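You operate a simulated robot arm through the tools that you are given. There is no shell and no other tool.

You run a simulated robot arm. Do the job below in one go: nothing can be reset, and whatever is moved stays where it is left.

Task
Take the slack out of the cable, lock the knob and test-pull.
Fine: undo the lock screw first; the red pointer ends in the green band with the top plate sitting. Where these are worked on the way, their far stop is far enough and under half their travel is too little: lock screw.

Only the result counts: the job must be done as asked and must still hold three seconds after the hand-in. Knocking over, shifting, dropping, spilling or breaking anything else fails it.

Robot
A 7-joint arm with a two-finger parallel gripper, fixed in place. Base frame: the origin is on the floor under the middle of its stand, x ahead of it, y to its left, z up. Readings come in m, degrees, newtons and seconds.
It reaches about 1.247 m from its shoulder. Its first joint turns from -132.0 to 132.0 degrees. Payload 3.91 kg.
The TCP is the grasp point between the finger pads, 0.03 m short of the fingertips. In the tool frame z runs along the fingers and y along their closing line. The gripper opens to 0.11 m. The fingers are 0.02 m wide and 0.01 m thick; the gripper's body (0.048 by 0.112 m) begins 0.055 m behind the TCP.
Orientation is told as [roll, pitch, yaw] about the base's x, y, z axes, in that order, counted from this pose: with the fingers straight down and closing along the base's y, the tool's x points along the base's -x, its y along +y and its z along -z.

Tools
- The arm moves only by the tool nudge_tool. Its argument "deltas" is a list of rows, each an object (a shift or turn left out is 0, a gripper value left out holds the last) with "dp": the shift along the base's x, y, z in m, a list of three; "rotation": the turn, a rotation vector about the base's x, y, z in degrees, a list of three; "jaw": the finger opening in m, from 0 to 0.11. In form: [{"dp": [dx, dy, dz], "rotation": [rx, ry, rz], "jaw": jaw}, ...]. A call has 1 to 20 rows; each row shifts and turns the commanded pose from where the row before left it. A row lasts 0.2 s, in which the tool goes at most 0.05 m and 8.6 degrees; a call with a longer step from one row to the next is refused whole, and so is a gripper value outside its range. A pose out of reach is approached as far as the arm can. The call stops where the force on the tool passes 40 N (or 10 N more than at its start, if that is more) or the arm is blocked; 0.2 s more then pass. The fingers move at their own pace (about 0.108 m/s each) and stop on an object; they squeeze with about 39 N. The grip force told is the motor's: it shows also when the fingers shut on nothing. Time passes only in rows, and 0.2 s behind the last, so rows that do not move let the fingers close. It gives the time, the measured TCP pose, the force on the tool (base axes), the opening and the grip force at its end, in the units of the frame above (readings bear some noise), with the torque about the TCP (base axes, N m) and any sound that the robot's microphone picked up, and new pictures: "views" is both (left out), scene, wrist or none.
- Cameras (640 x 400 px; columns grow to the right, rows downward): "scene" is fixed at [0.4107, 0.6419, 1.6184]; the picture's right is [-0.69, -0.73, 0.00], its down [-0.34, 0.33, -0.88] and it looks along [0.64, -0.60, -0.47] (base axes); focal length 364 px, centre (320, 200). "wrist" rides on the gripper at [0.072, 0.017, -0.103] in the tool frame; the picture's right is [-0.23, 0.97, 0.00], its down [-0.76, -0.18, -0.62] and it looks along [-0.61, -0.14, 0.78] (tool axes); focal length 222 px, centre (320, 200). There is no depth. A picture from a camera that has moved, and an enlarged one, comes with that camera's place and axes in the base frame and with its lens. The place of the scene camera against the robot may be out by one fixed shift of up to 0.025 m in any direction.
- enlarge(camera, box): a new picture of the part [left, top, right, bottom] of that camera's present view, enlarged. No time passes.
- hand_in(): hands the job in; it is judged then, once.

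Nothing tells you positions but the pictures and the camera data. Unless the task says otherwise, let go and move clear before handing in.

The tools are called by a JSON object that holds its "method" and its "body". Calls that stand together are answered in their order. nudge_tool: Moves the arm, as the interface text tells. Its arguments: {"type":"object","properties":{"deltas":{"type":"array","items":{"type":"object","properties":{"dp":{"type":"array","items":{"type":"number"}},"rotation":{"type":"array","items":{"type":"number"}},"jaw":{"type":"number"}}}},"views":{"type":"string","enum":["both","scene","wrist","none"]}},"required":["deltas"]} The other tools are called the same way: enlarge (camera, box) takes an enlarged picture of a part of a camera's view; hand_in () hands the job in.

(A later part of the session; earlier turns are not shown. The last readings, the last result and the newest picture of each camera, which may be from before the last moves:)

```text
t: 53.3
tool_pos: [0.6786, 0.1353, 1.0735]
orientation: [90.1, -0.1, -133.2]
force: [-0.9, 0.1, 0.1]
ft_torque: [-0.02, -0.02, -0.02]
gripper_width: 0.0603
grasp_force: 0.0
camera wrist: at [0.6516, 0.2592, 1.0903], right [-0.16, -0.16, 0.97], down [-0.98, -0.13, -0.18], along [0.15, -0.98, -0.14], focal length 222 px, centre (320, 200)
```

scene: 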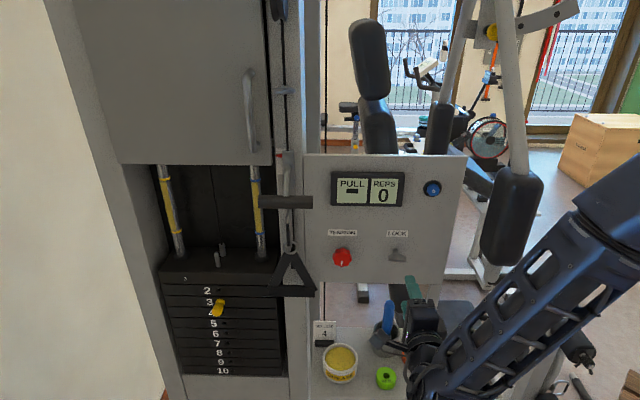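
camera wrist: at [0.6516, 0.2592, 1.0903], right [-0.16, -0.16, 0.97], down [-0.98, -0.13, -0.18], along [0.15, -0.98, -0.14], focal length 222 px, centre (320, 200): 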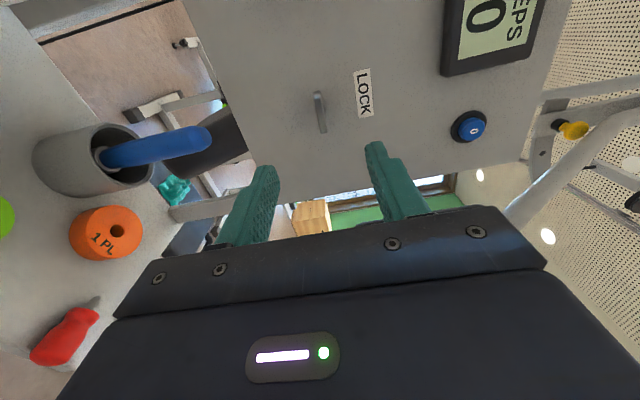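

Aligned in front of the wing again. I advance to 6 mm shallower than before, so the pads clamp only the flat wing, then close.

{"method": "nudge_tool", "body": {"deltas": [{"dp": [0.01726, -0.0162, 0.0003]}, {"dp": [0.01726, -0.0162, 0.0003]}, {"dp": [0.01726, -0.0162, 0.0003]}, {"dp": [0.01726, -0.0162, 0.0003]}, {"dp": [0.01726, -0.0162, 0.0003]}, {"dp": [0, 0, 0]}], "views": "wrist"}}

{"method": "enlarge", "body": {"camera": "wrist", "box": [220, 40, 460, 240]}}

{"method": "enlarge", "body": {"camera": "scene", "box": [360, 230, 430, 280]}}

```text
t: 54.7
tool_pos: [0.763, 0.0547, 1.072]
orientation: [90.1, -0.2, -133.3]
force: [-0.1, 0.6, 0.3]
ft_torque: [0.01, 0.01, -0.02]
gripper_width: 0.0599
grasp_force: 0.0
camera wrist: at [0.737, 0.1785, 1.089], right [-0.16, -0.16, 0.97], down [-0.98, -0.13, -0.18], along [0.15, -0.98, -0.14], focal length 222 px, centre (320, 200)
```

wrist: 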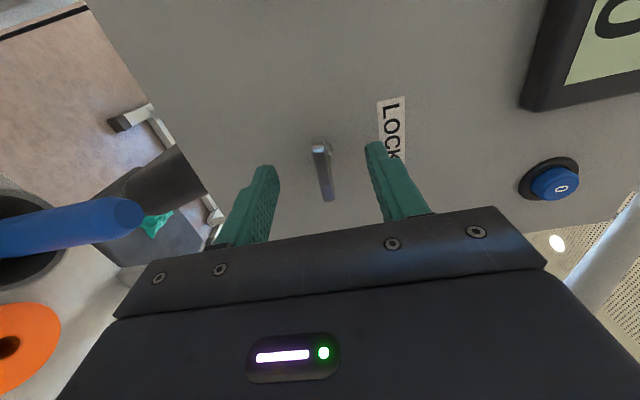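

```text
2.00 times, centred on (340, 140) of wrist
camera zoom: at [0.737, 0.1785, 1.089], right [-0.16, -0.16, 0.97], down [-0.98, -0.13, -0.18], along [0.15, -0.98, -0.14], focal length 444 px, centre (280, 320)
```

zoom: 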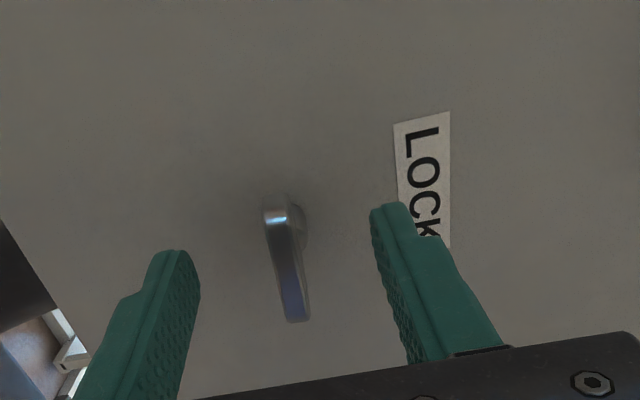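

```text
8.00 times, centred on (395, 255) of scene
camera zoom: at [0.4107, 0.6419, 1.6184], right [-0.69, -0.73, 0.0], down [-0.34, 0.33, -0.88], along [0.64, -0.6, -0.47], focal length 2910 px, centre (-280, -240)
```

zoom: 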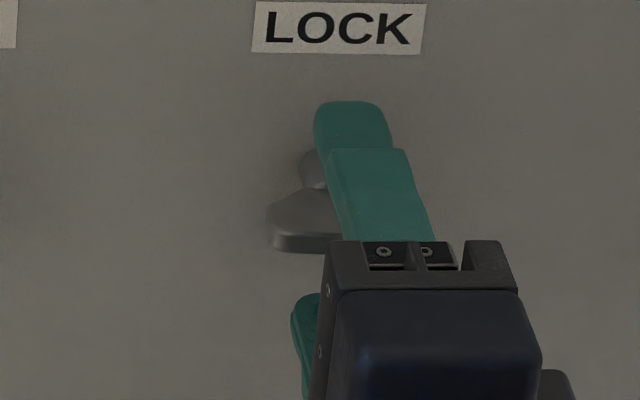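

The fingers are about 2.5 mm low relative to the wing; I raise by that and close.

{"method": "nudge_tool", "body": {"deltas": [{"dp": [0.0004, 0.0004, 0.0026]}, {"dp": [0, 0, 0]}, {"jaw": 0.0}, {"dp": [0, 0, 0]}, {"dp": [0, 0, 0]}, {"dp": [0, 0, 0]}], "views": "wrist"}}

{"method": "enlarge", "body": {"camera": "wrist", "box": [220, 40, 460, 240]}}

{"method": "enlarge", "body": {"camera": "scene", "box": [360, 230, 430, 280]}}

```text
t: 56.1
tool_pos: [0.7626, 0.0554, 1.0753]
orientation: [90.2, 0.0, -133.2]
force: [-1.6, -0.7, -12.0]
ft_torque: [0.41, 0.3, 0.03]
gripper_width: 0.008
grasp_force: 45.0
camera wrist: at [0.7374, 0.1794, 1.0917], right [-0.16, -0.16, 0.97], down [-0.98, -0.13, -0.18], along [0.15, -0.98, -0.14], focal length 222 px, centre (320, 200)
```

wrist: 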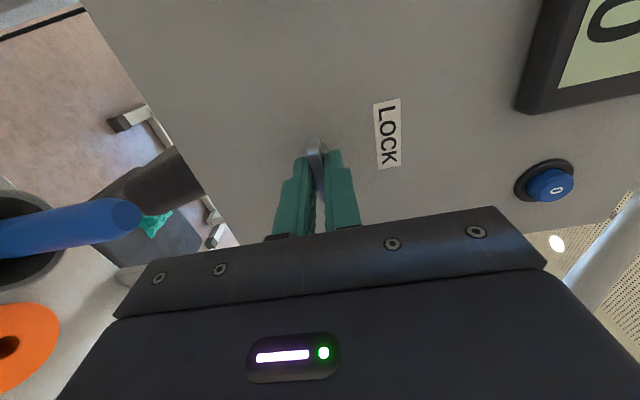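

```text
2.00 times, centred on (340, 140) of wrist
camera zoom: at [0.7374, 0.1794, 1.0917], right [-0.16, -0.16, 0.97], down [-0.98, -0.13, -0.18], along [0.15, -0.98, -0.14], focal length 444 px, centre (280, 320)
```

zoom: 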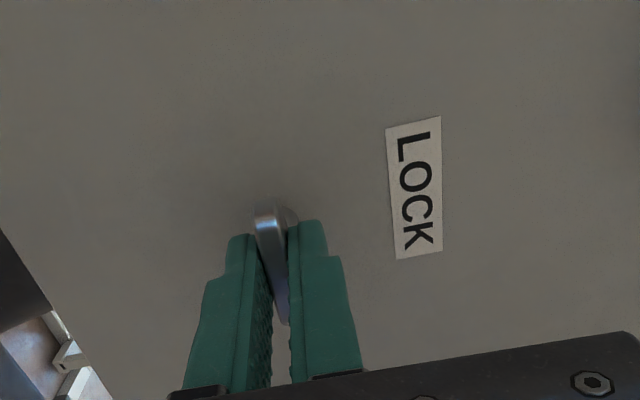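

```text
8.00 times, centred on (395, 255) of scene
camera zoom: at [0.4107, 0.6419, 1.6184], right [-0.69, -0.73, 0.0], down [-0.34, 0.33, -0.88], along [0.64, -0.6, -0.47], focal length 2910 px, centre (-280, -240)
```

zoom: 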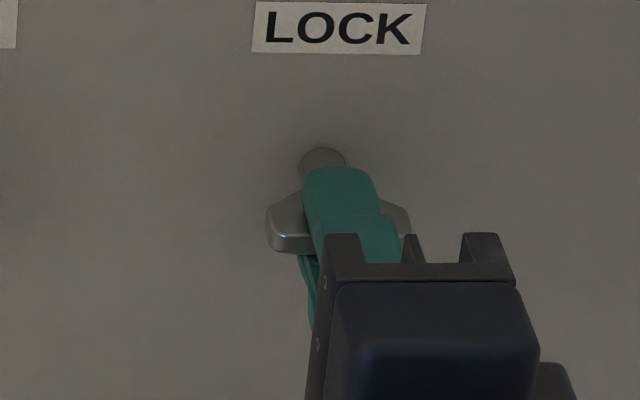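

The flat wing is clamped at 8 mm. Now I tighten clockwise in small steps.

{"method": "nudge_tool", "body": {"deltas": [{"dp": [0, 0, -0.0005], "rotation": [2.916, -2.738, 0]}, {"rotation": [2.916, -2.738, 0]}, {"rotation": [2.916, -2.738, 0]}, {"rotation": [2.916, -2.738, 0]}, {"rotation": [2.916, -2.738, 0]}, {"dp": [0, 0, 0]}], "views": "none"}}

```text
t: 57.5
tool_pos: [0.764, 0.0562, 1.0754]
orientation: [90.1, 19.9, -133.3]
force: [8.0, 1.0, -6.7]
ft_torque: [-0.55, -0.51, -0.15]
gripper_width: 0.008
grasp_force: 45.0
stopped in row 6: the force on the tool passed its limit at 41 N (the readings are from after the stop); the commanded pose is now the measured one
```

{"method": "nudge_tool", "body": {"deltas": [{"rotation": [2.916, -2.738, 0]}, {"rotation": [2.916, -2.738, 0]}, {"rotation": [2.916, -2.738, 0]}, {"rotation": [2.916, -2.738, 0]}, {"dp": [0, 0, 0]}], "views": "none"}}

```text
t: 58.6
tool_pos: [0.7642, 0.0559, 1.0761]
orientation: [90.0, 35.9, -133.3]
force: [18.3, 4.2, -0.8]
ft_torque: [-0.86, -0.84, 0.38]
gripper_width: 0.008
grasp_force: 44.4
```

{"method": "nudge_tool", "body": {"deltas": [{"dp": [0.0006, 0.0002, 0], "rotation": [2.916, -2.738, 0]}, {"rotation": [2.916, -2.738, 0]}, {"rotation": [2.916, -2.738, 0]}, {"rotation": [2.916, -2.738, 0]}, {"rotation": [2.916, -2.738, 0]}, {"dp": [0, 0, 0]}], "views": "none"}}

```text
t: 60.0
tool_pos: [0.763, 0.0559, 1.0747]
orientation: [89.9, 56.0, -133.3]
force: [1.1, 2.0, 9.4]
ft_torque: [-0.95, -0.93, -0.33]
gripper_width: 0.0082
grasp_force: 45.3
```

{"method": "nudge_tool", "body": {"deltas": [{"dp": [0, 0, 0.0005], "rotation": [2.916, -2.738, 0]}, {"rotation": [2.916, -2.738, 0]}, {"rotation": [2.916, -2.738, 0]}, {"rotation": [2.916, -2.738, 0]}, {"rotation": [2.916, -2.738, 0]}, {"rotation": [2.916, -2.738, 0]}, {"dp": [0, 0, 0]}], "views": "none"}}

{"method": "enlarge", "body": {"camera": "scene", "box": [360, 230, 430, 280]}}

```text
t: 61.6
tool_pos: [0.7635, 0.0554, 1.0759]
orientation: [89.0, 80.0, -134.2]
force: [-12.7, -0.8, -21.3]
ft_torque: [-0.1, -0.05, -1.02]
gripper_width: 0.0083
grasp_force: 45.3
```

```text
8.00 times, centred on (395, 255) of scene
camera zoom: at [0.4107, 0.6419, 1.6184], right [-0.69, -0.73, 0.0], down [-0.34, 0.33, -0.88], along [0.64, -0.6, -0.47], focal length 2910 px, centre (-280, -240)
```

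zoom: 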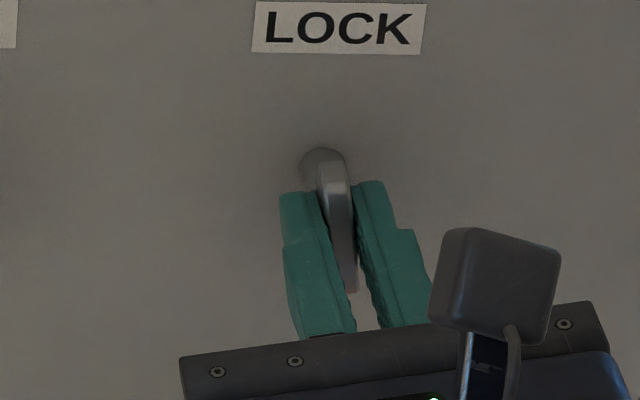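

{"method": "nudge_tool", "body": {"deltas": [{"dp": [-0.0005, -0.0001, -0.0009], "rotation": [2.916, -2.738, 0]}, {"rotation": [2.916, -2.738, 0]}, {"rotation": [2.916, -2.738, 0]}, {"rotation": [2.916, -2.738, 0]}, {"rotation": [2.916, -2.738, 0]}, {"rotation": [2.916, -2.738, 0]}, {"dp": [0, 0, 0]}], "views": "none"}}

```text
t: 63.2
tool_pos: [0.7636, 0.0551, 1.0761]
orientation: [-89.8, 75.9, 47.0]
force: [15.9, -13.0, 7.5]
ft_torque: [-0.3, -0.38, -1.05]
gripper_width: 0.0084
grasp_force: 44.9
```

{"method": "nudge_tool", "body": {"deltas": [{"dp": [0.0005, -0.0005, 0.0003], "rotation": [2.916, -2.738, 0]}, {"rotation": [2.916, -2.738, 0]}, {"rotation": [2.916, -2.738, 0]}, {"rotation": [2.916, -2.738, 0]}, {"rotation": [2.916, -2.738, 0]}, {"rotation": [2.916, -2.738, 0]}, {"dp": [0, 0, 0]}], "views": "none"}}

```text
t: 64.8
tool_pos: [0.7636, 0.0549, 1.0757]
orientation: [-89.7, 51.9, 47.1]
force: [-0.1, 0.3, -5.1]
ft_torque: [0.18, 0.18, -1.03]
gripper_width: 0.0083
grasp_force: 45.4
```

{"method": "nudge_tool", "body": {"deltas": [{"rotation": [2.916, -2.738, 0]}, {"rotation": [2.916, -2.738, 0]}, {"rotation": [2.916, -2.738, 0]}, {"rotation": [2.916, -2.738, 0]}, {"rotation": [2.916, -2.738, 0]}, {"rotation": [2.916, -2.738, 0]}, {"dp": [0, 0, 0]}], "views": "none"}}

{"method": "enlarge", "body": {"camera": "scene", "box": [360, 230, 430, 280]}}

{"method": "enlarge", "body": {"camera": "scene", "box": [260, 140, 320, 180]}}

```text
t: 66.5
tool_pos: [0.7626, 0.0563, 1.0747]
orientation: [-89.8, 27.9, 46.8]
force: [-20.7, -4.3, -23.5]
ft_torque: [0.53, 0.56, -1.76]
gripper_width: 0.0078
grasp_force: 44.8
```

```text
8.00 times, centred on (395, 255) of scene
camera zoom: at [0.4107, 0.6419, 1.6184], right [-0.69, -0.73, 0.0], down [-0.34, 0.33, -0.88], along [0.64, -0.6, -0.47], focal length 2910 px, centre (-280, -240)
```

zoom: 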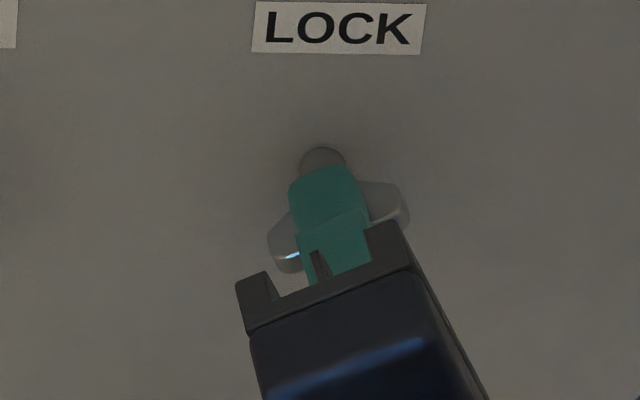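

```text
10.00 times, centred on (290, 160) of scene
camera zoom: at [0.4107, 0.6419, 1.6184], right [-0.69, -0.73, 0.0], down [-0.34, 0.33, -0.88], along [0.64, -0.6, -0.47], focal length 3637 px, centre (620, 600)
```

zoom: 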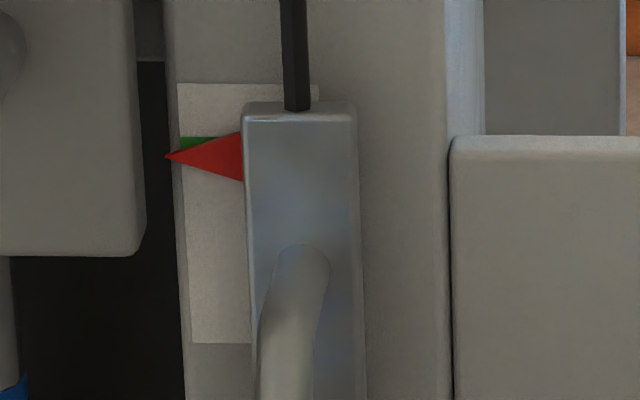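

About 152° tightened, with the pointer unchanged. I trim the load and go on to the tight stop.

{"method": "nudge_tool", "body": {"deltas": [{"dp": [-0.0008, -0.0002, -0.0009]}, {"rotation": [2.916, -2.738, 0]}, {"rotation": [2.916, -2.738, 0]}, {"rotation": [2.916, -2.738, 0]}, {"rotation": [2.916, -2.738, 0]}, {"rotation": [2.916, -2.738, 0]}, {"dp": [0, 0, 0]}], "views": "none"}}

```text
t: 68.0
tool_pos: [0.7632, 0.0566, 1.0759]
orientation: [-90.0, 7.8, 47.0]
force: [-0.5, 6.8, -8.9]
ft_torque: [0.49, 0.47, -0.44]
gripper_width: 0.0078
grasp_force: 45.0
```

{"method": "nudge_tool", "body": {"deltas": [{"rotation": [2.916, -2.738, 0]}, {"rotation": [2.916, -2.738, 0]}, {"rotation": [2.916, -2.738, 0]}, {"dp": [0, 0, 0]}], "views": "none"}}

{"method": "enlarge", "body": {"camera": "scene", "box": [360, 230, 430, 280]}}

```text
t: 69.0
tool_pos: [0.7634, 0.0556, 1.0754]
orientation: [-90.0, -4.1, 46.9]
force: [-0.1, 0.4, 5.7]
ft_torque: [-0.83, 0.53, -0.63]
gripper_width: 0.0089
grasp_force: 45.2
```

```text
8.00 times, centred on (395, 255) of scene
camera zoom: at [0.4107, 0.6419, 1.6184], right [-0.69, -0.73, 0.0], down [-0.34, 0.33, -0.88], along [0.64, -0.6, -0.47], focal length 2910 px, centre (-280, -240)
```

zoom: 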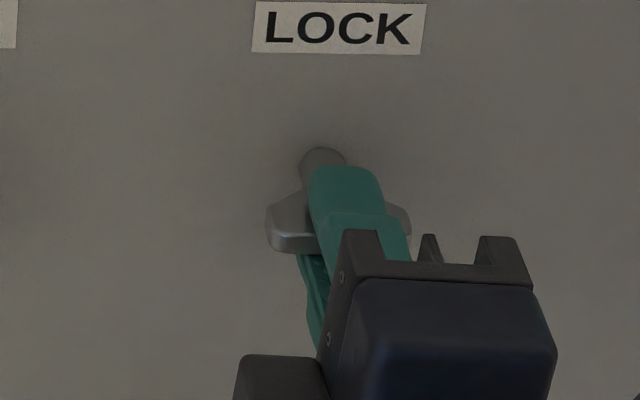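

The torque rose to about 1 N m with the wing level again, so it's at the tight stop. I press a touch further to make sure it's fully home.

{"method": "nudge_tool", "body": {"deltas": [{"rotation": [2.916, -2.738, 0]}, {"dp": [0, 0, 0]}, {"dp": [0, 0, 0]}], "views": "wrist"}}

{"method": "enlarge", "body": {"camera": "wrist", "box": [220, 40, 460, 240]}}

```text
t: 69.8
tool_pos: [0.7628, 0.0556, 1.0744]
orientation: [-90.0, -8.1, 47.0]
force: [4.9, -4.3, 8.1]
ft_torque: [-0.83, 0.54, 0.04]
gripper_width: 0.0104
grasp_force: 44.8
camera wrist: at [0.64, 0.0754, 1.0482], right [0.25, 0.26, -0.93], down [0.04, 0.96, 0.28], along [0.97, -0.11, 0.23], focal length 222 px, centre (320, 200)
```

wrist: 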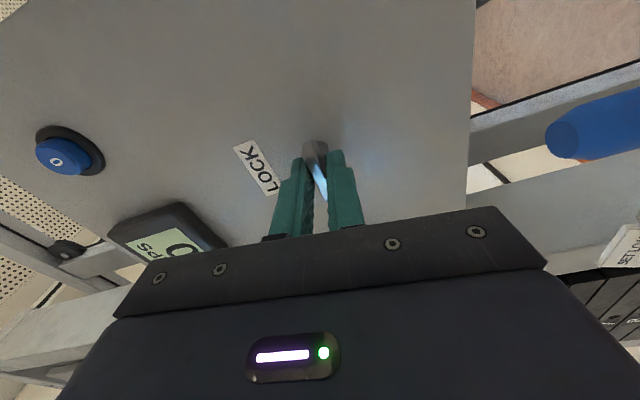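

```text
2.00 times, centred on (340, 140) of wrist
camera zoom: at [0.64, 0.0754, 1.0482], right [0.25, 0.26, -0.93], down [0.04, 0.96, 0.28], along [0.97, -0.11, 0.23], focal length 444 px, centre (280, 320)
```

zoom: 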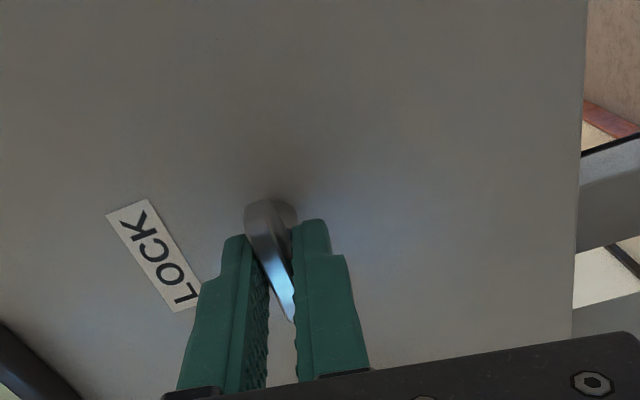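

The lock is tight: the fingers start prying at the stop. I relieve, open and back away from the wing, then check that pointer and display are unchanged.

{"method": "nudge_tool", "body": {"deltas": [{"rotation": [-2.187, 2.0535, 0]}, {"rotation": [-2.187, 2.0535, 0]}, {"jaw": 0.06}, {"dp": [0, 0, 0]}, {"dp": [0, 0, 0]}, {"dp": [-0.0175, 0.0164, 0]}, {"dp": [-0.0175, 0.0164, 0]}, {"dp": [-0.0175, 0.0164, 0]}, {"dp": [-0.0175, 0.0164, 0]}, {"dp": [-0.0175, 0.0164, 0]}, {"dp": [-0.0175, 0.0164, 0]}, {"dp": [0, 0, 0]}], "views": "scene"}}

{"method": "enlarge", "body": {"camera": "scene", "box": [250, 140, 450, 290]}}

{"method": "enlarge", "body": {"camera": "scene", "box": [250, 150, 330, 220]}}

```text
t: 72.5
tool_pos: [0.6575, 0.1562, 1.0753]
orientation: [-90.1, -2.0, 46.9]
force: [-0.2, 0.1, 0.0]
ft_torque: [0.04, 0.03, 0.02]
gripper_width: 0.0601
grasp_force: 0.0
```

scene: 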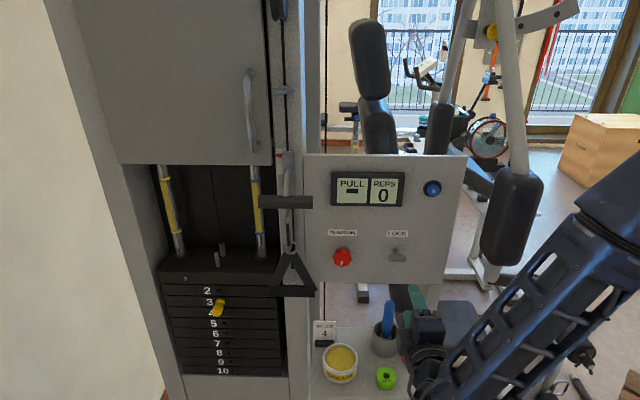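

```text
2.67 times, centred on (350, 215) of scene
camera zoom: at [0.4107, 0.6419, 1.6184], right [-0.69, -0.73, 0.0], down [-0.34, 0.33, -0.88], along [0.64, -0.6, -0.47], focal length 970 px, centre (240, 160)
```

zoom: 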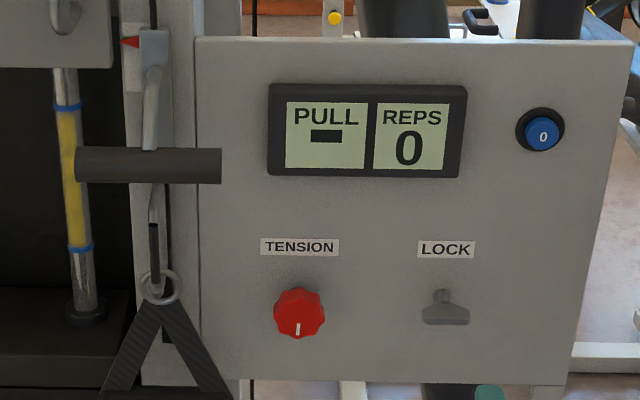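

```text
5.71 times, centred on (290, 185) of scene
camera zoom: at [0.4107, 0.6419, 1.6184], right [-0.69, -0.73, 0.0], down [-0.34, 0.33, -0.88], along [0.64, -0.6, -0.47], focal length 2078 px, centre (491, 286)
```

zoom: 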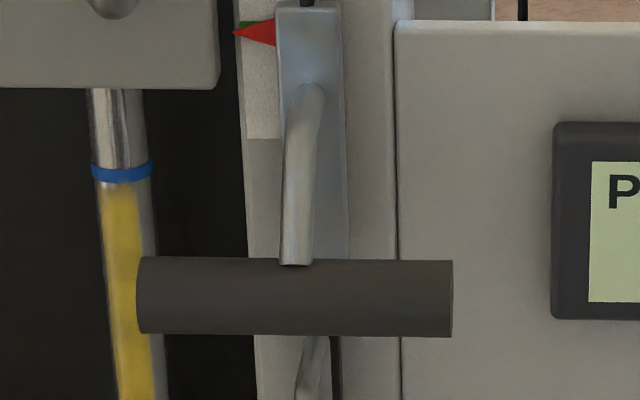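

Pointer still in the band, lock closed, display unchanged. The grip bar is about 28 mm thick, centred near t = 0.82, z ≈ 1.246, with its rod entering from above at the middle. I'll go to a standoff in front of the bar's right half.

{"method": "nudge_tool", "body": {"deltas": [{"dp": [0.0177, 0.0148, 0.017], "rotation": [-0.146, 0.137, 0], "jaw": 0.07}, {"dp": [0.0177, 0.0148, 0.017], "rotation": [-0.146, 0.137, 0]}, {"dp": [0.0177, 0.0148, 0.017], "rotation": [-0.146, 0.137, 0]}, {"dp": [0.0177, 0.0148, 0.017], "rotation": [-0.146, 0.137, 0]}, {"dp": [0.0177, 0.0148, 0.017], "rotation": [-0.146, 0.137, 0]}, {"dp": [0.0177, 0.0148, 0.017], "rotation": [-0.146, 0.137, 0]}, {"dp": [0.0177, 0.0148, 0.017], "rotation": [-0.146, 0.137, 0]}, {"dp": [0.0177, 0.0148, 0.017], "rotation": [-0.146, 0.137, 0]}, {"dp": [0.0177, 0.0148, 0.017], "rotation": [-0.146, 0.137, 0]}, {"dp": [0.0177, 0.0148, 0.017], "rotation": [-0.146, 0.137, 0]}, {"dp": [0, 0, 0]}, {"dp": [0, 0, 0]}], "views": "both"}}

{"method": "enlarge", "body": {"camera": "wrist", "box": [220, 20, 460, 220]}}

```text
t: 75.0
tool_pos: [0.8365, 0.3009, 1.2466]
orientation: [-90.0, 0.0, 46.9]
force: [-0.2, -1.0, -0.3]
ft_torque: [0.01, 0.0, 0.01]
gripper_width: 0.0699
grasp_force: 0.0
camera wrist: at [0.7104, 0.318, 1.2292], right [0.15, 0.17, -0.97], down [0.07, 0.98, 0.18], along [0.99, -0.09, 0.14], focal length 222 px, centre (320, 200)
```

scene: 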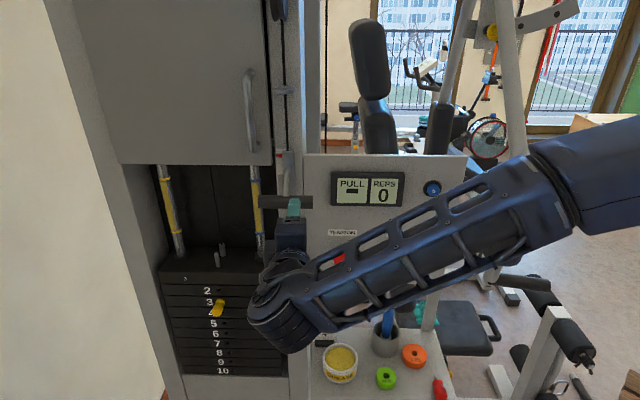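
wrist: 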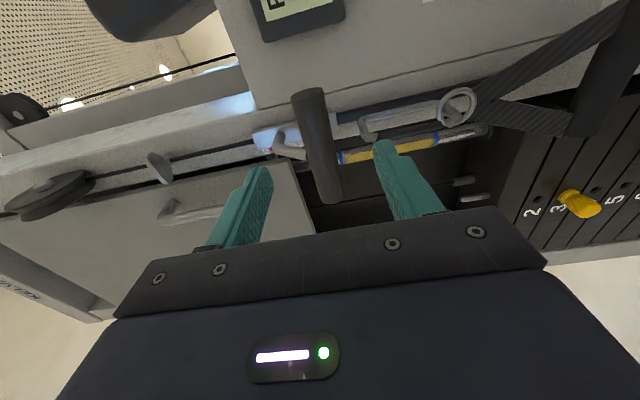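

```text
2.00 times, centred on (340, 120) of wrist
camera zoom: at [0.7104, 0.318, 1.2292], right [0.15, 0.17, -0.97], down [0.07, 0.98, 0.18], along [0.99, -0.09, 0.14], focal length 444 px, centre (280, 360)
```

zoom: 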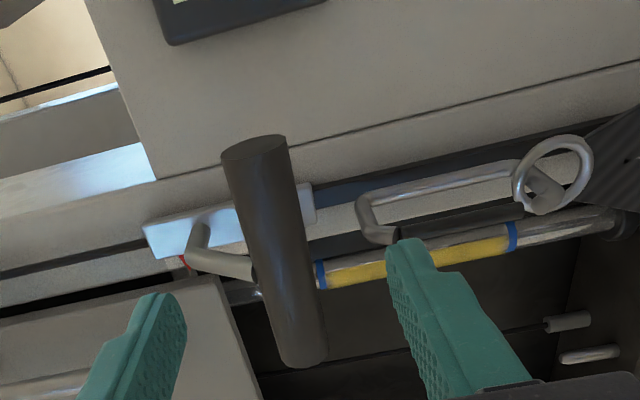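

The bar refines to z ≈ 1.250, axis about 10 cm ahead of the tool centre, and the fingers will straddle it clear of the rod. I advance and look before closing.

{"method": "nudge_tool", "body": {"deltas": [{"dp": [0.018, -0.0162, 0.001]}, {"dp": [0.018, -0.0162, 0.001]}, {"dp": [0.018, -0.0162, 0.001]}, {"dp": [0.018, -0.0162, 0.001]}, {"dp": [0, 0, 0]}], "views": "both"}}

{"method": "enlarge", "body": {"camera": "wrist", "box": [220, 40, 460, 240]}}

{"method": "enlarge", "body": {"camera": "scene", "box": [240, 140, 340, 230]}}

```text
t: 76.2
tool_pos: [0.9074, 0.2386, 1.2475]
orientation: [-90.1, -0.1, 46.8]
force: [1.0, -0.1, -0.2]
ft_torque: [-0.05, 0.04, -0.01]
gripper_width: 0.07
grasp_force: 0.1
camera wrist: at [0.7824, 0.2555, 1.2313], right [0.15, 0.17, -0.97], down [0.07, 0.98, 0.18], along [0.99, -0.09, 0.14], focal length 222 px, centre (320, 200)
```

scene: 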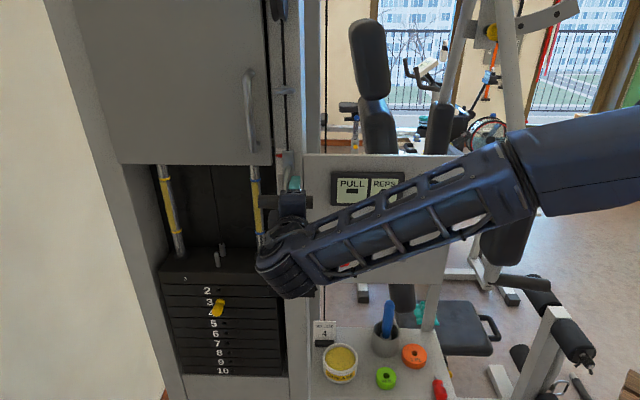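
wrist: 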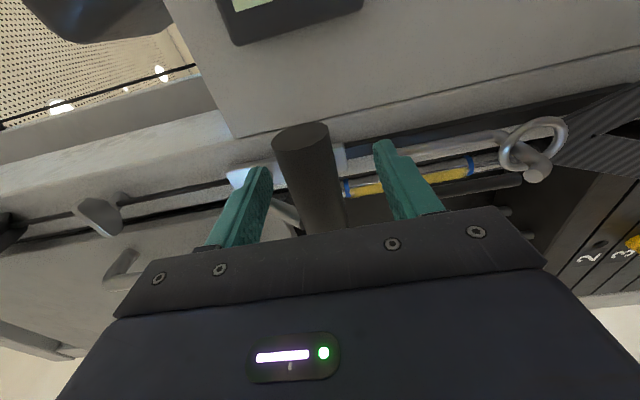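

```text
2.00 times, centred on (340, 140) of wrist
camera zoom: at [0.7824, 0.2555, 1.2313], right [0.15, 0.17, -0.97], down [0.07, 0.98, 0.18], along [0.99, -0.09, 0.14], focal length 444 px, centre (280, 320)
```

zoom: 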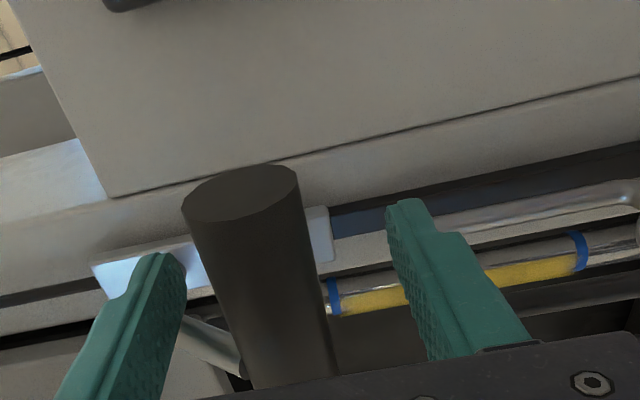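

```text
4.44 times, centred on (290, 185) of scene
camera zoom: at [0.4107, 0.6419, 1.6184], right [-0.69, -0.73, 0.0], down [-0.34, 0.33, -0.88], along [0.64, -0.6, -0.47], focal length 1616 px, centre (453, 267)
```

zoom: 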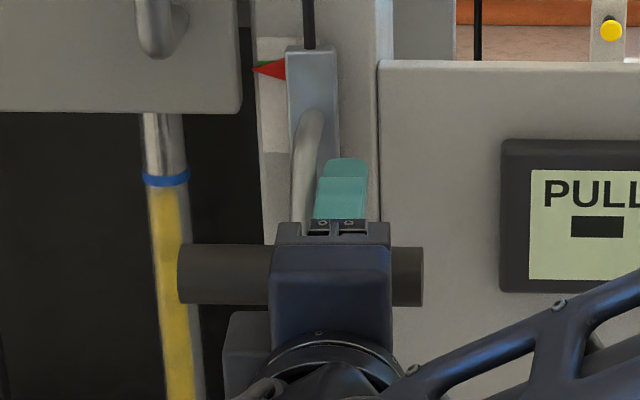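

I shift 5 mm right (away from the rod) and 2.5 mm up to centre on the bar, then close on it.

{"method": "nudge_tool", "body": {"deltas": [{"dp": [-0.0034, -0.0036, 0.0025]}, {"dp": [0, 0, 0]}, {"jaw": 0.015}, {"dp": [0, 0, 0]}, {"dp": [0, 0, 0]}], "views": "both"}}

{"method": "enlarge", "body": {"camera": "scene", "box": [240, 140, 340, 230]}}

```text
t: 77.5
tool_pos: [0.9048, 0.2348, 1.2494]
orientation: [-89.9, 0.2, 46.9]
force: [-5.0, -3.4, -11.5]
ft_torque: [0.02, -0.04, 0.03]
gripper_width: 0.0275
grasp_force: 45.1
camera wrist: at [0.7783, 0.2514, 1.2336], right [0.15, 0.17, -0.97], down [0.07, 0.98, 0.18], along [0.99, -0.09, 0.14], focal length 222 px, centre (320, 200)
```

scene: 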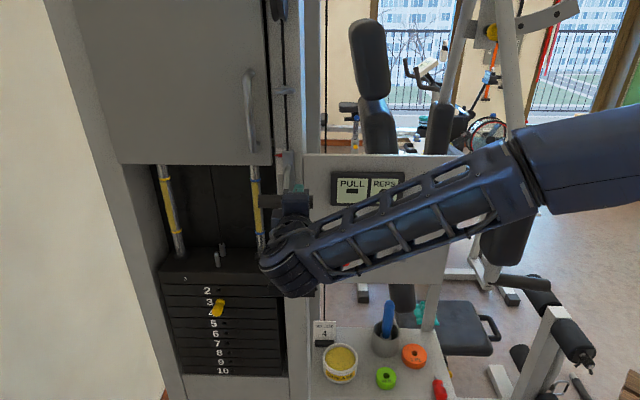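
wrist: 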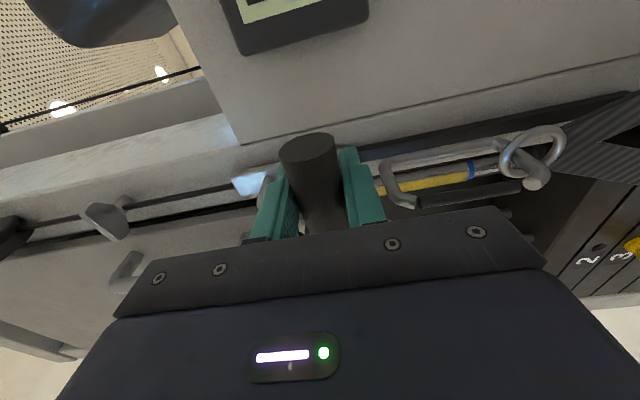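

```text
4.44 times, centred on (290, 185) of scene
camera zoom: at [0.4107, 0.6419, 1.6184], right [-0.69, -0.73, 0.0], down [-0.34, 0.33, -0.88], along [0.64, -0.6, -0.47], focal length 1616 px, centre (453, 267)
```

zoom: 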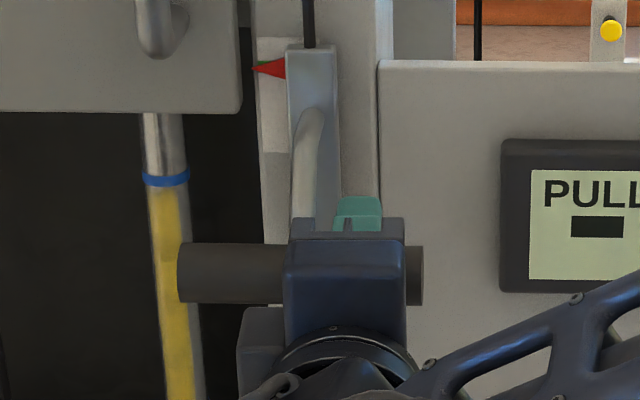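

The bar is held at 27.5 mm. Now the test pull: down in small steps while I watch force and display.

{"method": "nudge_tool", "body": {"deltas": [{"dp": [0, 0, -0.003]}, {"dp": [0, 0, -0.003]}, {"dp": [0, 0, -0.003]}, {"dp": [0, 0, 0]}], "views": "scene"}}

{"method": "enlarge", "body": {"camera": "scene", "box": [140, 140, 340, 300]}}

```text
t: 78.5
tool_pos: [0.9036, 0.2336, 1.2424]
orientation: [-90.0, 0.0, 47.0]
force: [13.9, 7.6, 13.5]
ft_torque: [0.19, -0.21, 0.17]
gripper_width: 0.0272
grasp_force: 45.2
```

scene: 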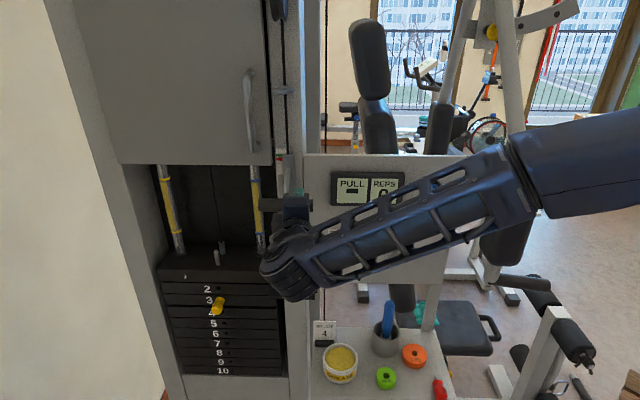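

```text
2.50 times, centred on (240, 220) of scene
camera zoom: at [0.4107, 0.6419, 1.6184], right [-0.69, -0.73, 0.0], down [-0.34, 0.33, -0.88], along [0.64, -0.6, -0.47], focal length 909 px, centre (520, 150)
```

zoom: 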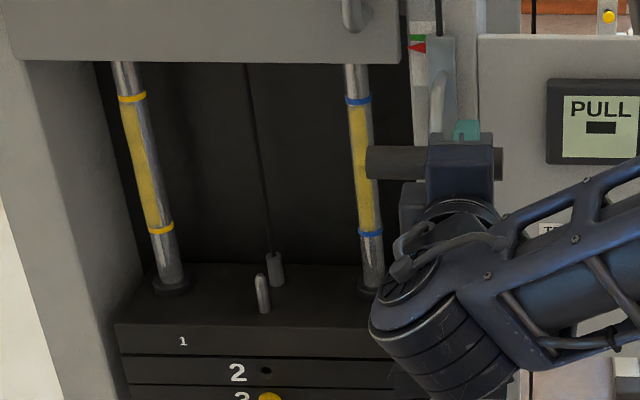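

The stack has begun to lift with a light load. I continue pulling down slowly.

{"method": "nudge_tool", "body": {"deltas": [{"dp": [0.0002, 0.0002, -0.006]}, {"dp": [0.0002, 0.0002, -0.006]}, {"dp": [0, 0, -0.006]}, {"dp": [0, 0, -0.006]}, {"dp": [0, 0, -0.006]}, {"dp": [0, 0, 0]}], "views": "scene"}}

{"method": "enlarge", "body": {"camera": "scene", "box": [140, 140, 400, 320]}}

```text
t: 79.8
tool_pos: [0.9045, 0.2334, 1.211]
orientation: [-90.0, 0.1, 46.9]
force: [-9.5, -1.2, 11.5]
ft_torque: [0.01, 0.15, -0.04]
gripper_width: 0.0275
grasp_force: 45.0
```

scene: 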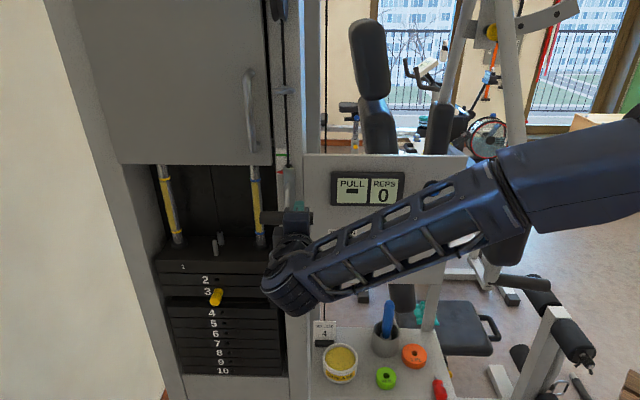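

```text
2.22 times, centred on (270, 230) of scene
camera zoom: at [0.4107, 0.6419, 1.6184], right [-0.69, -0.73, 0.0], down [-0.34, 0.33, -0.88], along [0.64, -0.6, -0.47], focal length 808 px, centre (431, 133)
```

zoom: 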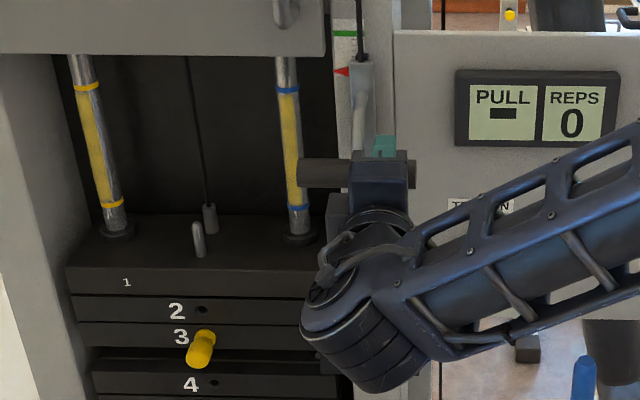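

Three plates are lifting (as pinned) and the load is about 12 N. The display hasn't reacted yet, so I pull further.

{"method": "nudge_tool", "body": {"deltas": [{"dp": [-0.0003, 0, -0.008]}, {"dp": [0, 0, -0.008]}, {"dp": [0, 0, -0.008]}, {"dp": [0, 0, -0.008]}, {"dp": [0, 0, -0.008]}, {"dp": [0, 0, 0]}], "views": "scene"}}

{"method": "enlarge", "body": {"camera": "scene", "box": [140, 140, 400, 320]}}

```text
t: 81.2
tool_pos: [0.9043, 0.2339, 1.1722]
orientation: [-90.1, 0.0, 47.0]
force: [14.5, -6.7, 12.0]
ft_torque: [-0.04, 0.06, 0.02]
gripper_width: 0.0274
grasp_force: 45.1
```

scene: 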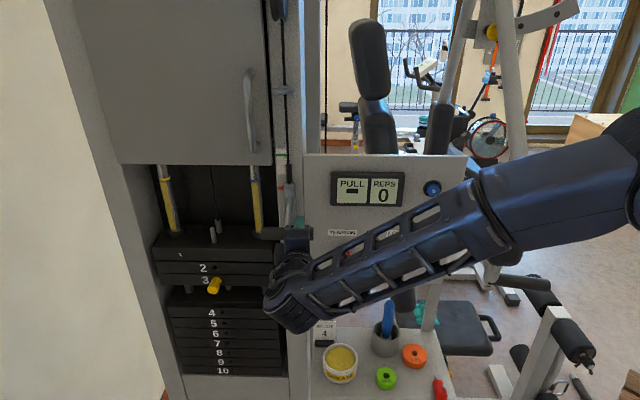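

```text
2.22 times, centred on (270, 230) of scene
camera zoom: at [0.4107, 0.6419, 1.6184], right [-0.69, -0.73, 0.0], down [-0.34, 0.33, -0.88], along [0.64, -0.6, -0.47], focal length 808 px, centre (431, 133)
```

zoom: 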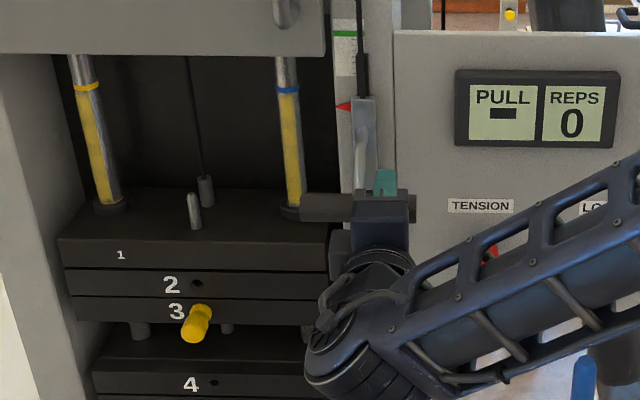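

The top plate has just reached the lower ring marks on the guide rods. I go on another 4 cm, staying below the upper rings.

{"method": "nudge_tool", "body": {"deltas": [{"dp": [0.0004, -0.0001, -0.008]}, {"dp": [0, 0, -0.008]}, {"dp": [0, 0, -0.008]}, {"dp": [0, 0, -0.008]}, {"dp": [0, 0, -0.008]}, {"dp": [0, 0, 0]}], "views": "scene"}}

{"method": "enlarge", "body": {"camera": "scene", "box": [140, 140, 400, 320]}}

```text
t: 82.7
tool_pos: [0.9033, 0.2341, 1.1343]
orientation: [-90.1, 0.0, 46.9]
force: [-7.6, -12.8, 11.5]
ft_torque: [0.0, 0.18, -0.19]
gripper_width: 0.0275
grasp_force: 44.8
```

scene: 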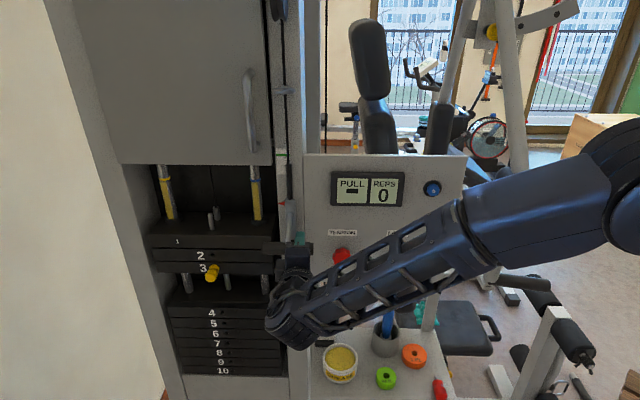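

```text
2.22 times, centred on (270, 230) of scene
camera zoom: at [0.4107, 0.6419, 1.6184], right [-0.69, -0.73, 0.0], down [-0.34, 0.33, -0.88], along [0.64, -0.6, -0.47], focal length 808 px, centre (431, 133)
```

zoom: 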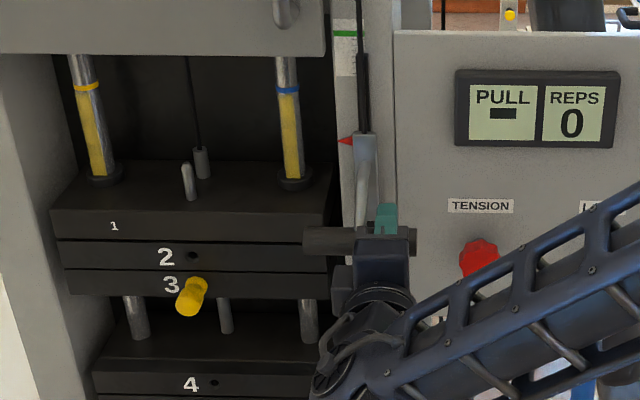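

{"method": "enlarge", "body": {"camera": "scene", "box": [220, 230, 400, 400]}}

{"method": "nudge_tool", "body": {"deltas": [{"dp": [0.0002, 0.0003, 0]}], "views": "wrist"}}

```text
2.35 times, centred on (310, 315) of scene
camera zoom: at [0.4107, 0.6419, 1.6184], right [-0.69, -0.73, 0.0], down [-0.34, 0.33, -0.88], along [0.64, -0.6, -0.47], focal length 856 px, centre (344, -71)
```

zoom: 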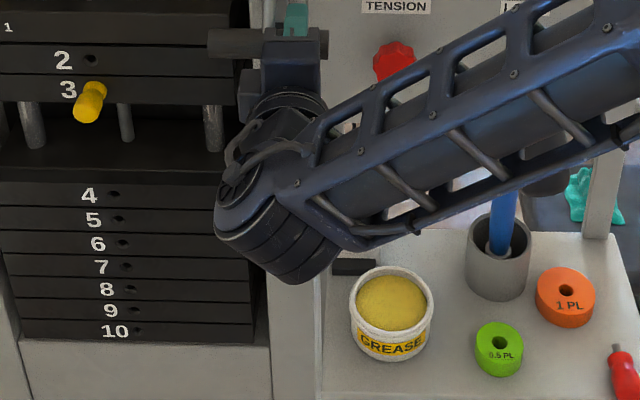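

```text
t: 83.0
tool_pos: [0.9031, 0.2345, 1.1342]
orientation: [-90.0, 0.0, 46.9]
force: [-9.2, -12.0, 12.9]
ft_torque: [-0.04, 0.07, -0.1]
gripper_width: 0.0273
grasp_force: 45.0
camera wrist: at [0.7782, 0.2514, 1.1165], right [0.16, 0.17, -0.97], down [0.07, 0.98, 0.18], along [0.99, -0.09, 0.14], focal length 222 px, centre (320, 200)
```

wrist: 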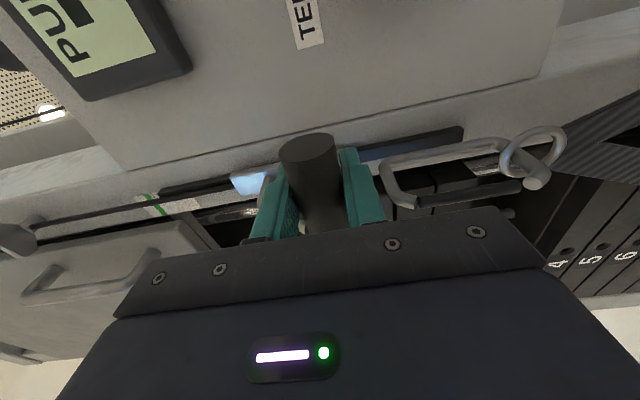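

The D-handle hanging below the bar could get near the "SET LOAD" card if I go much lower, and the plate is already well past the lower rings. I'll ease the stack back up gently and see what the display reports.

{"method": "nudge_tool", "body": {"deltas": [{"dp": [0, 0, 0.008]}, {"dp": [0, 0, 0.008]}, {"dp": [0, 0, 0.008]}, {"dp": [0, 0, 0.008]}, {"dp": [0, 0, 0.008]}, {"dp": [0, 0, 0.008]}, {"dp": [0, 0, 0]}], "views": "scene"}}

{"method": "enlarge", "body": {"camera": "scene", "box": [140, 140, 400, 320]}}

{"method": "enlarge", "body": {"camera": "scene", "box": [220, 230, 400, 400]}}

```text
t: 84.7
tool_pos: [0.9045, 0.2324, 1.1819]
orientation: [-90.0, -0.1, 46.7]
force: [-20.4, -20.8, 11.6]
ft_torque: [0.11, 0.0, -0.25]
gripper_width: 0.0274
grasp_force: 45.3
```

scene: 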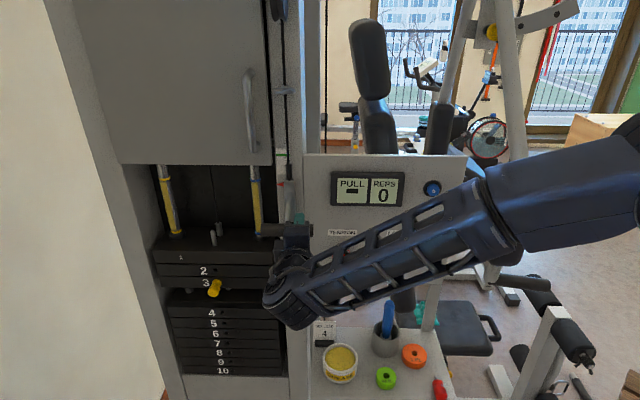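

```text
2.22 times, centred on (270, 230) of scene
camera zoom: at [0.4107, 0.6419, 1.6184], right [-0.69, -0.73, 0.0], down [-0.34, 0.33, -0.88], along [0.64, -0.6, -0.47], focal length 808 px, centre (431, 133)
```

zoom: 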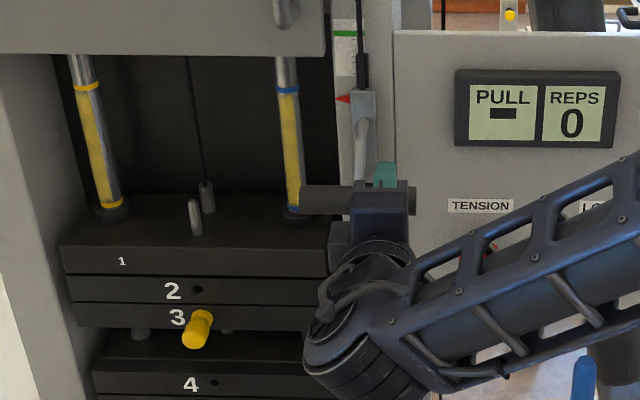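

```text
2.35 times, centred on (310, 315) of scene
camera zoom: at [0.4107, 0.6419, 1.6184], right [-0.69, -0.73, 0.0], down [-0.34, 0.33, -0.88], along [0.64, -0.6, -0.47], focal length 856 px, centre (344, -71)
```

zoom: 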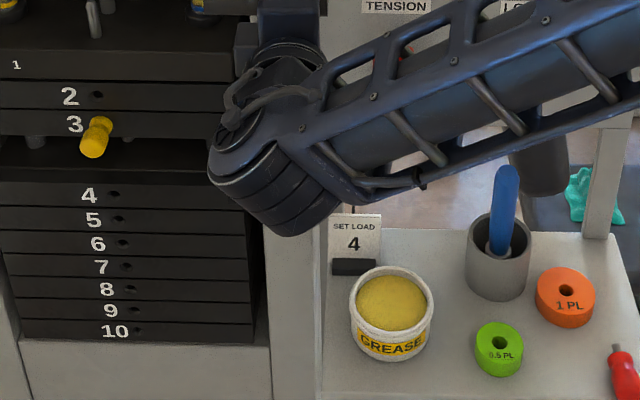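

{"method": "nudge_tool", "body": {"deltas": [{"dp": [-0.0004, -0.0004, 0.008]}, {"dp": [-0.0003, -0.0004, 0.008]}, {"dp": [0, 0, 0.008]}, {"dp": [0, 0, 0.008]}, {"dp": [0, 0, 0.008]}, {"dp": [0, 0, 0.008]}, {"dp": [0, 0, 0.006]}, {"dp": [0, 0, 0]}], "views": "scene"}}

{"method": "enlarge", "body": {"camera": "scene", "box": [140, 140, 400, 320]}}

```text
t: 86.5
tool_pos: [0.9043, 0.2341, 1.2349]
orientation: [-90.0, -0.1, 46.9]
force: [9.8, 0.4, 12.6]
ft_torque: [0.02, -0.06, 0.04]
gripper_width: 0.0274
grasp_force: 45.1
```

scene: 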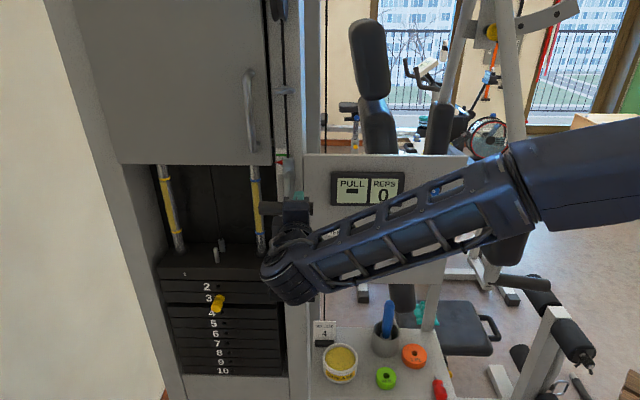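

```text
2.22 times, centred on (270, 230) of scene
camera zoom: at [0.4107, 0.6419, 1.6184], right [-0.69, -0.73, 0.0], down [-0.34, 0.33, -0.88], along [0.64, -0.6, -0.47], focal length 808 px, centre (431, 133)
```

zoom: 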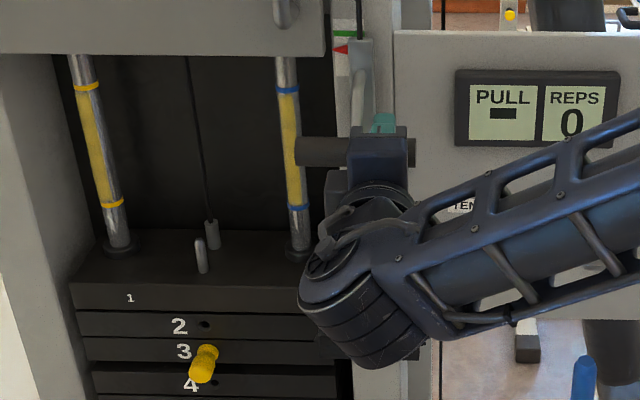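

{"method": "nudge_tool", "body": {"deltas": [{"dp": [-0.0002, -0.0001, 0.004]}, {"dp": [0, 0, 0.004]}, {"dp": [0, 0, 0.004]}, {"dp": [0, 0, 0.002]}, {"dp": [0, 0, 0]}, {"dp": [0, 0, 0]}], "views": "scene"}}

{"method": "enlarge", "body": {"camera": "scene", "box": [140, 140, 400, 320]}}

```text
t: 87.5
tool_pos: [0.9038, 0.2337, 1.2478]
orientation: [-90.1, -0.1, 47.1]
force: [16.9, 5.5, 7.2]
ft_torque: [-0.11, -0.07, 0.24]
gripper_width: 0.0275
grasp_force: 44.9
stopped in row 5: the force on the tool passed its limit at 41 N (the readings are from after the stop); the commanded pose is now the measured one
```

scene: 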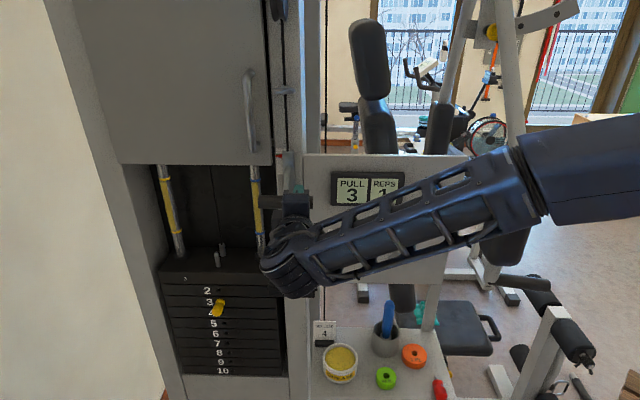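

```text
2.22 times, centred on (270, 230) of scene
camera zoom: at [0.4107, 0.6419, 1.6184], right [-0.69, -0.73, 0.0], down [-0.34, 0.33, -0.88], along [0.64, -0.6, -0.47], focal length 808 px, centre (431, 133)
```

zoom: 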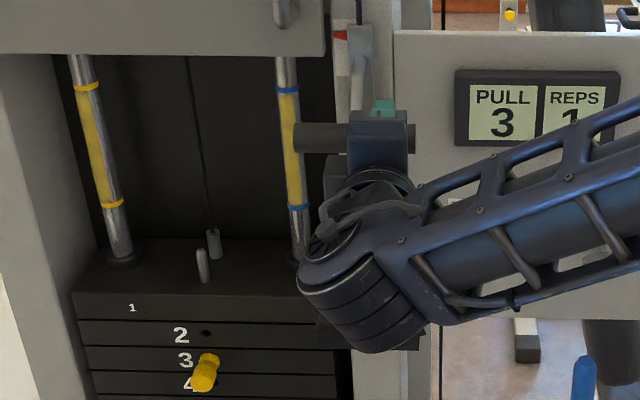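

The display now shows PULL 3 and REPS 1, so the test pull was registered when the stack came back down. I check the pointer and plate, then let go.

{"method": "enlarge", "body": {"camera": "scene", "box": [260, 140, 320, 180]}}

{"method": "enlarge", "body": {"camera": "scene", "box": [150, 230, 290, 320]}}

```text
10.00 times, centred on (290, 160) of scene
camera zoom: at [0.4107, 0.6419, 1.6184], right [-0.69, -0.73, 0.0], down [-0.34, 0.33, -0.88], along [0.64, -0.6, -0.47], focal length 3637 px, centre (620, 600)
```

zoom: 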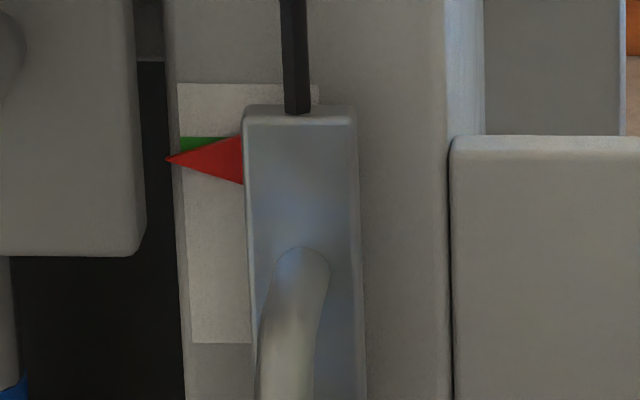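

```text
4.44 times, centred on (220, 275) of scene
camera zoom: at [0.4107, 0.6419, 1.6184], right [-0.69, -0.73, 0.0], down [-0.34, 0.33, -0.88], along [0.64, -0.6, -0.47], focal length 1616 px, centre (764, -133)
```

zoom: 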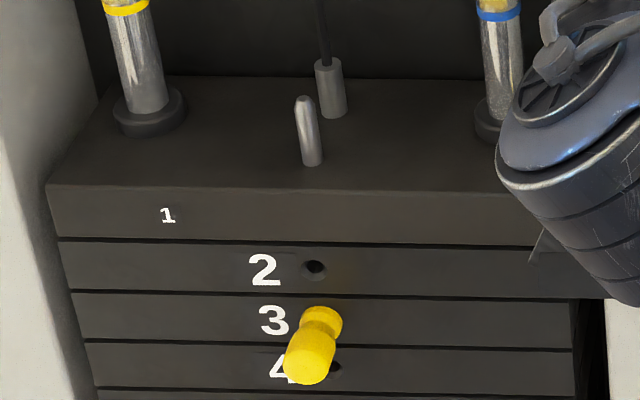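

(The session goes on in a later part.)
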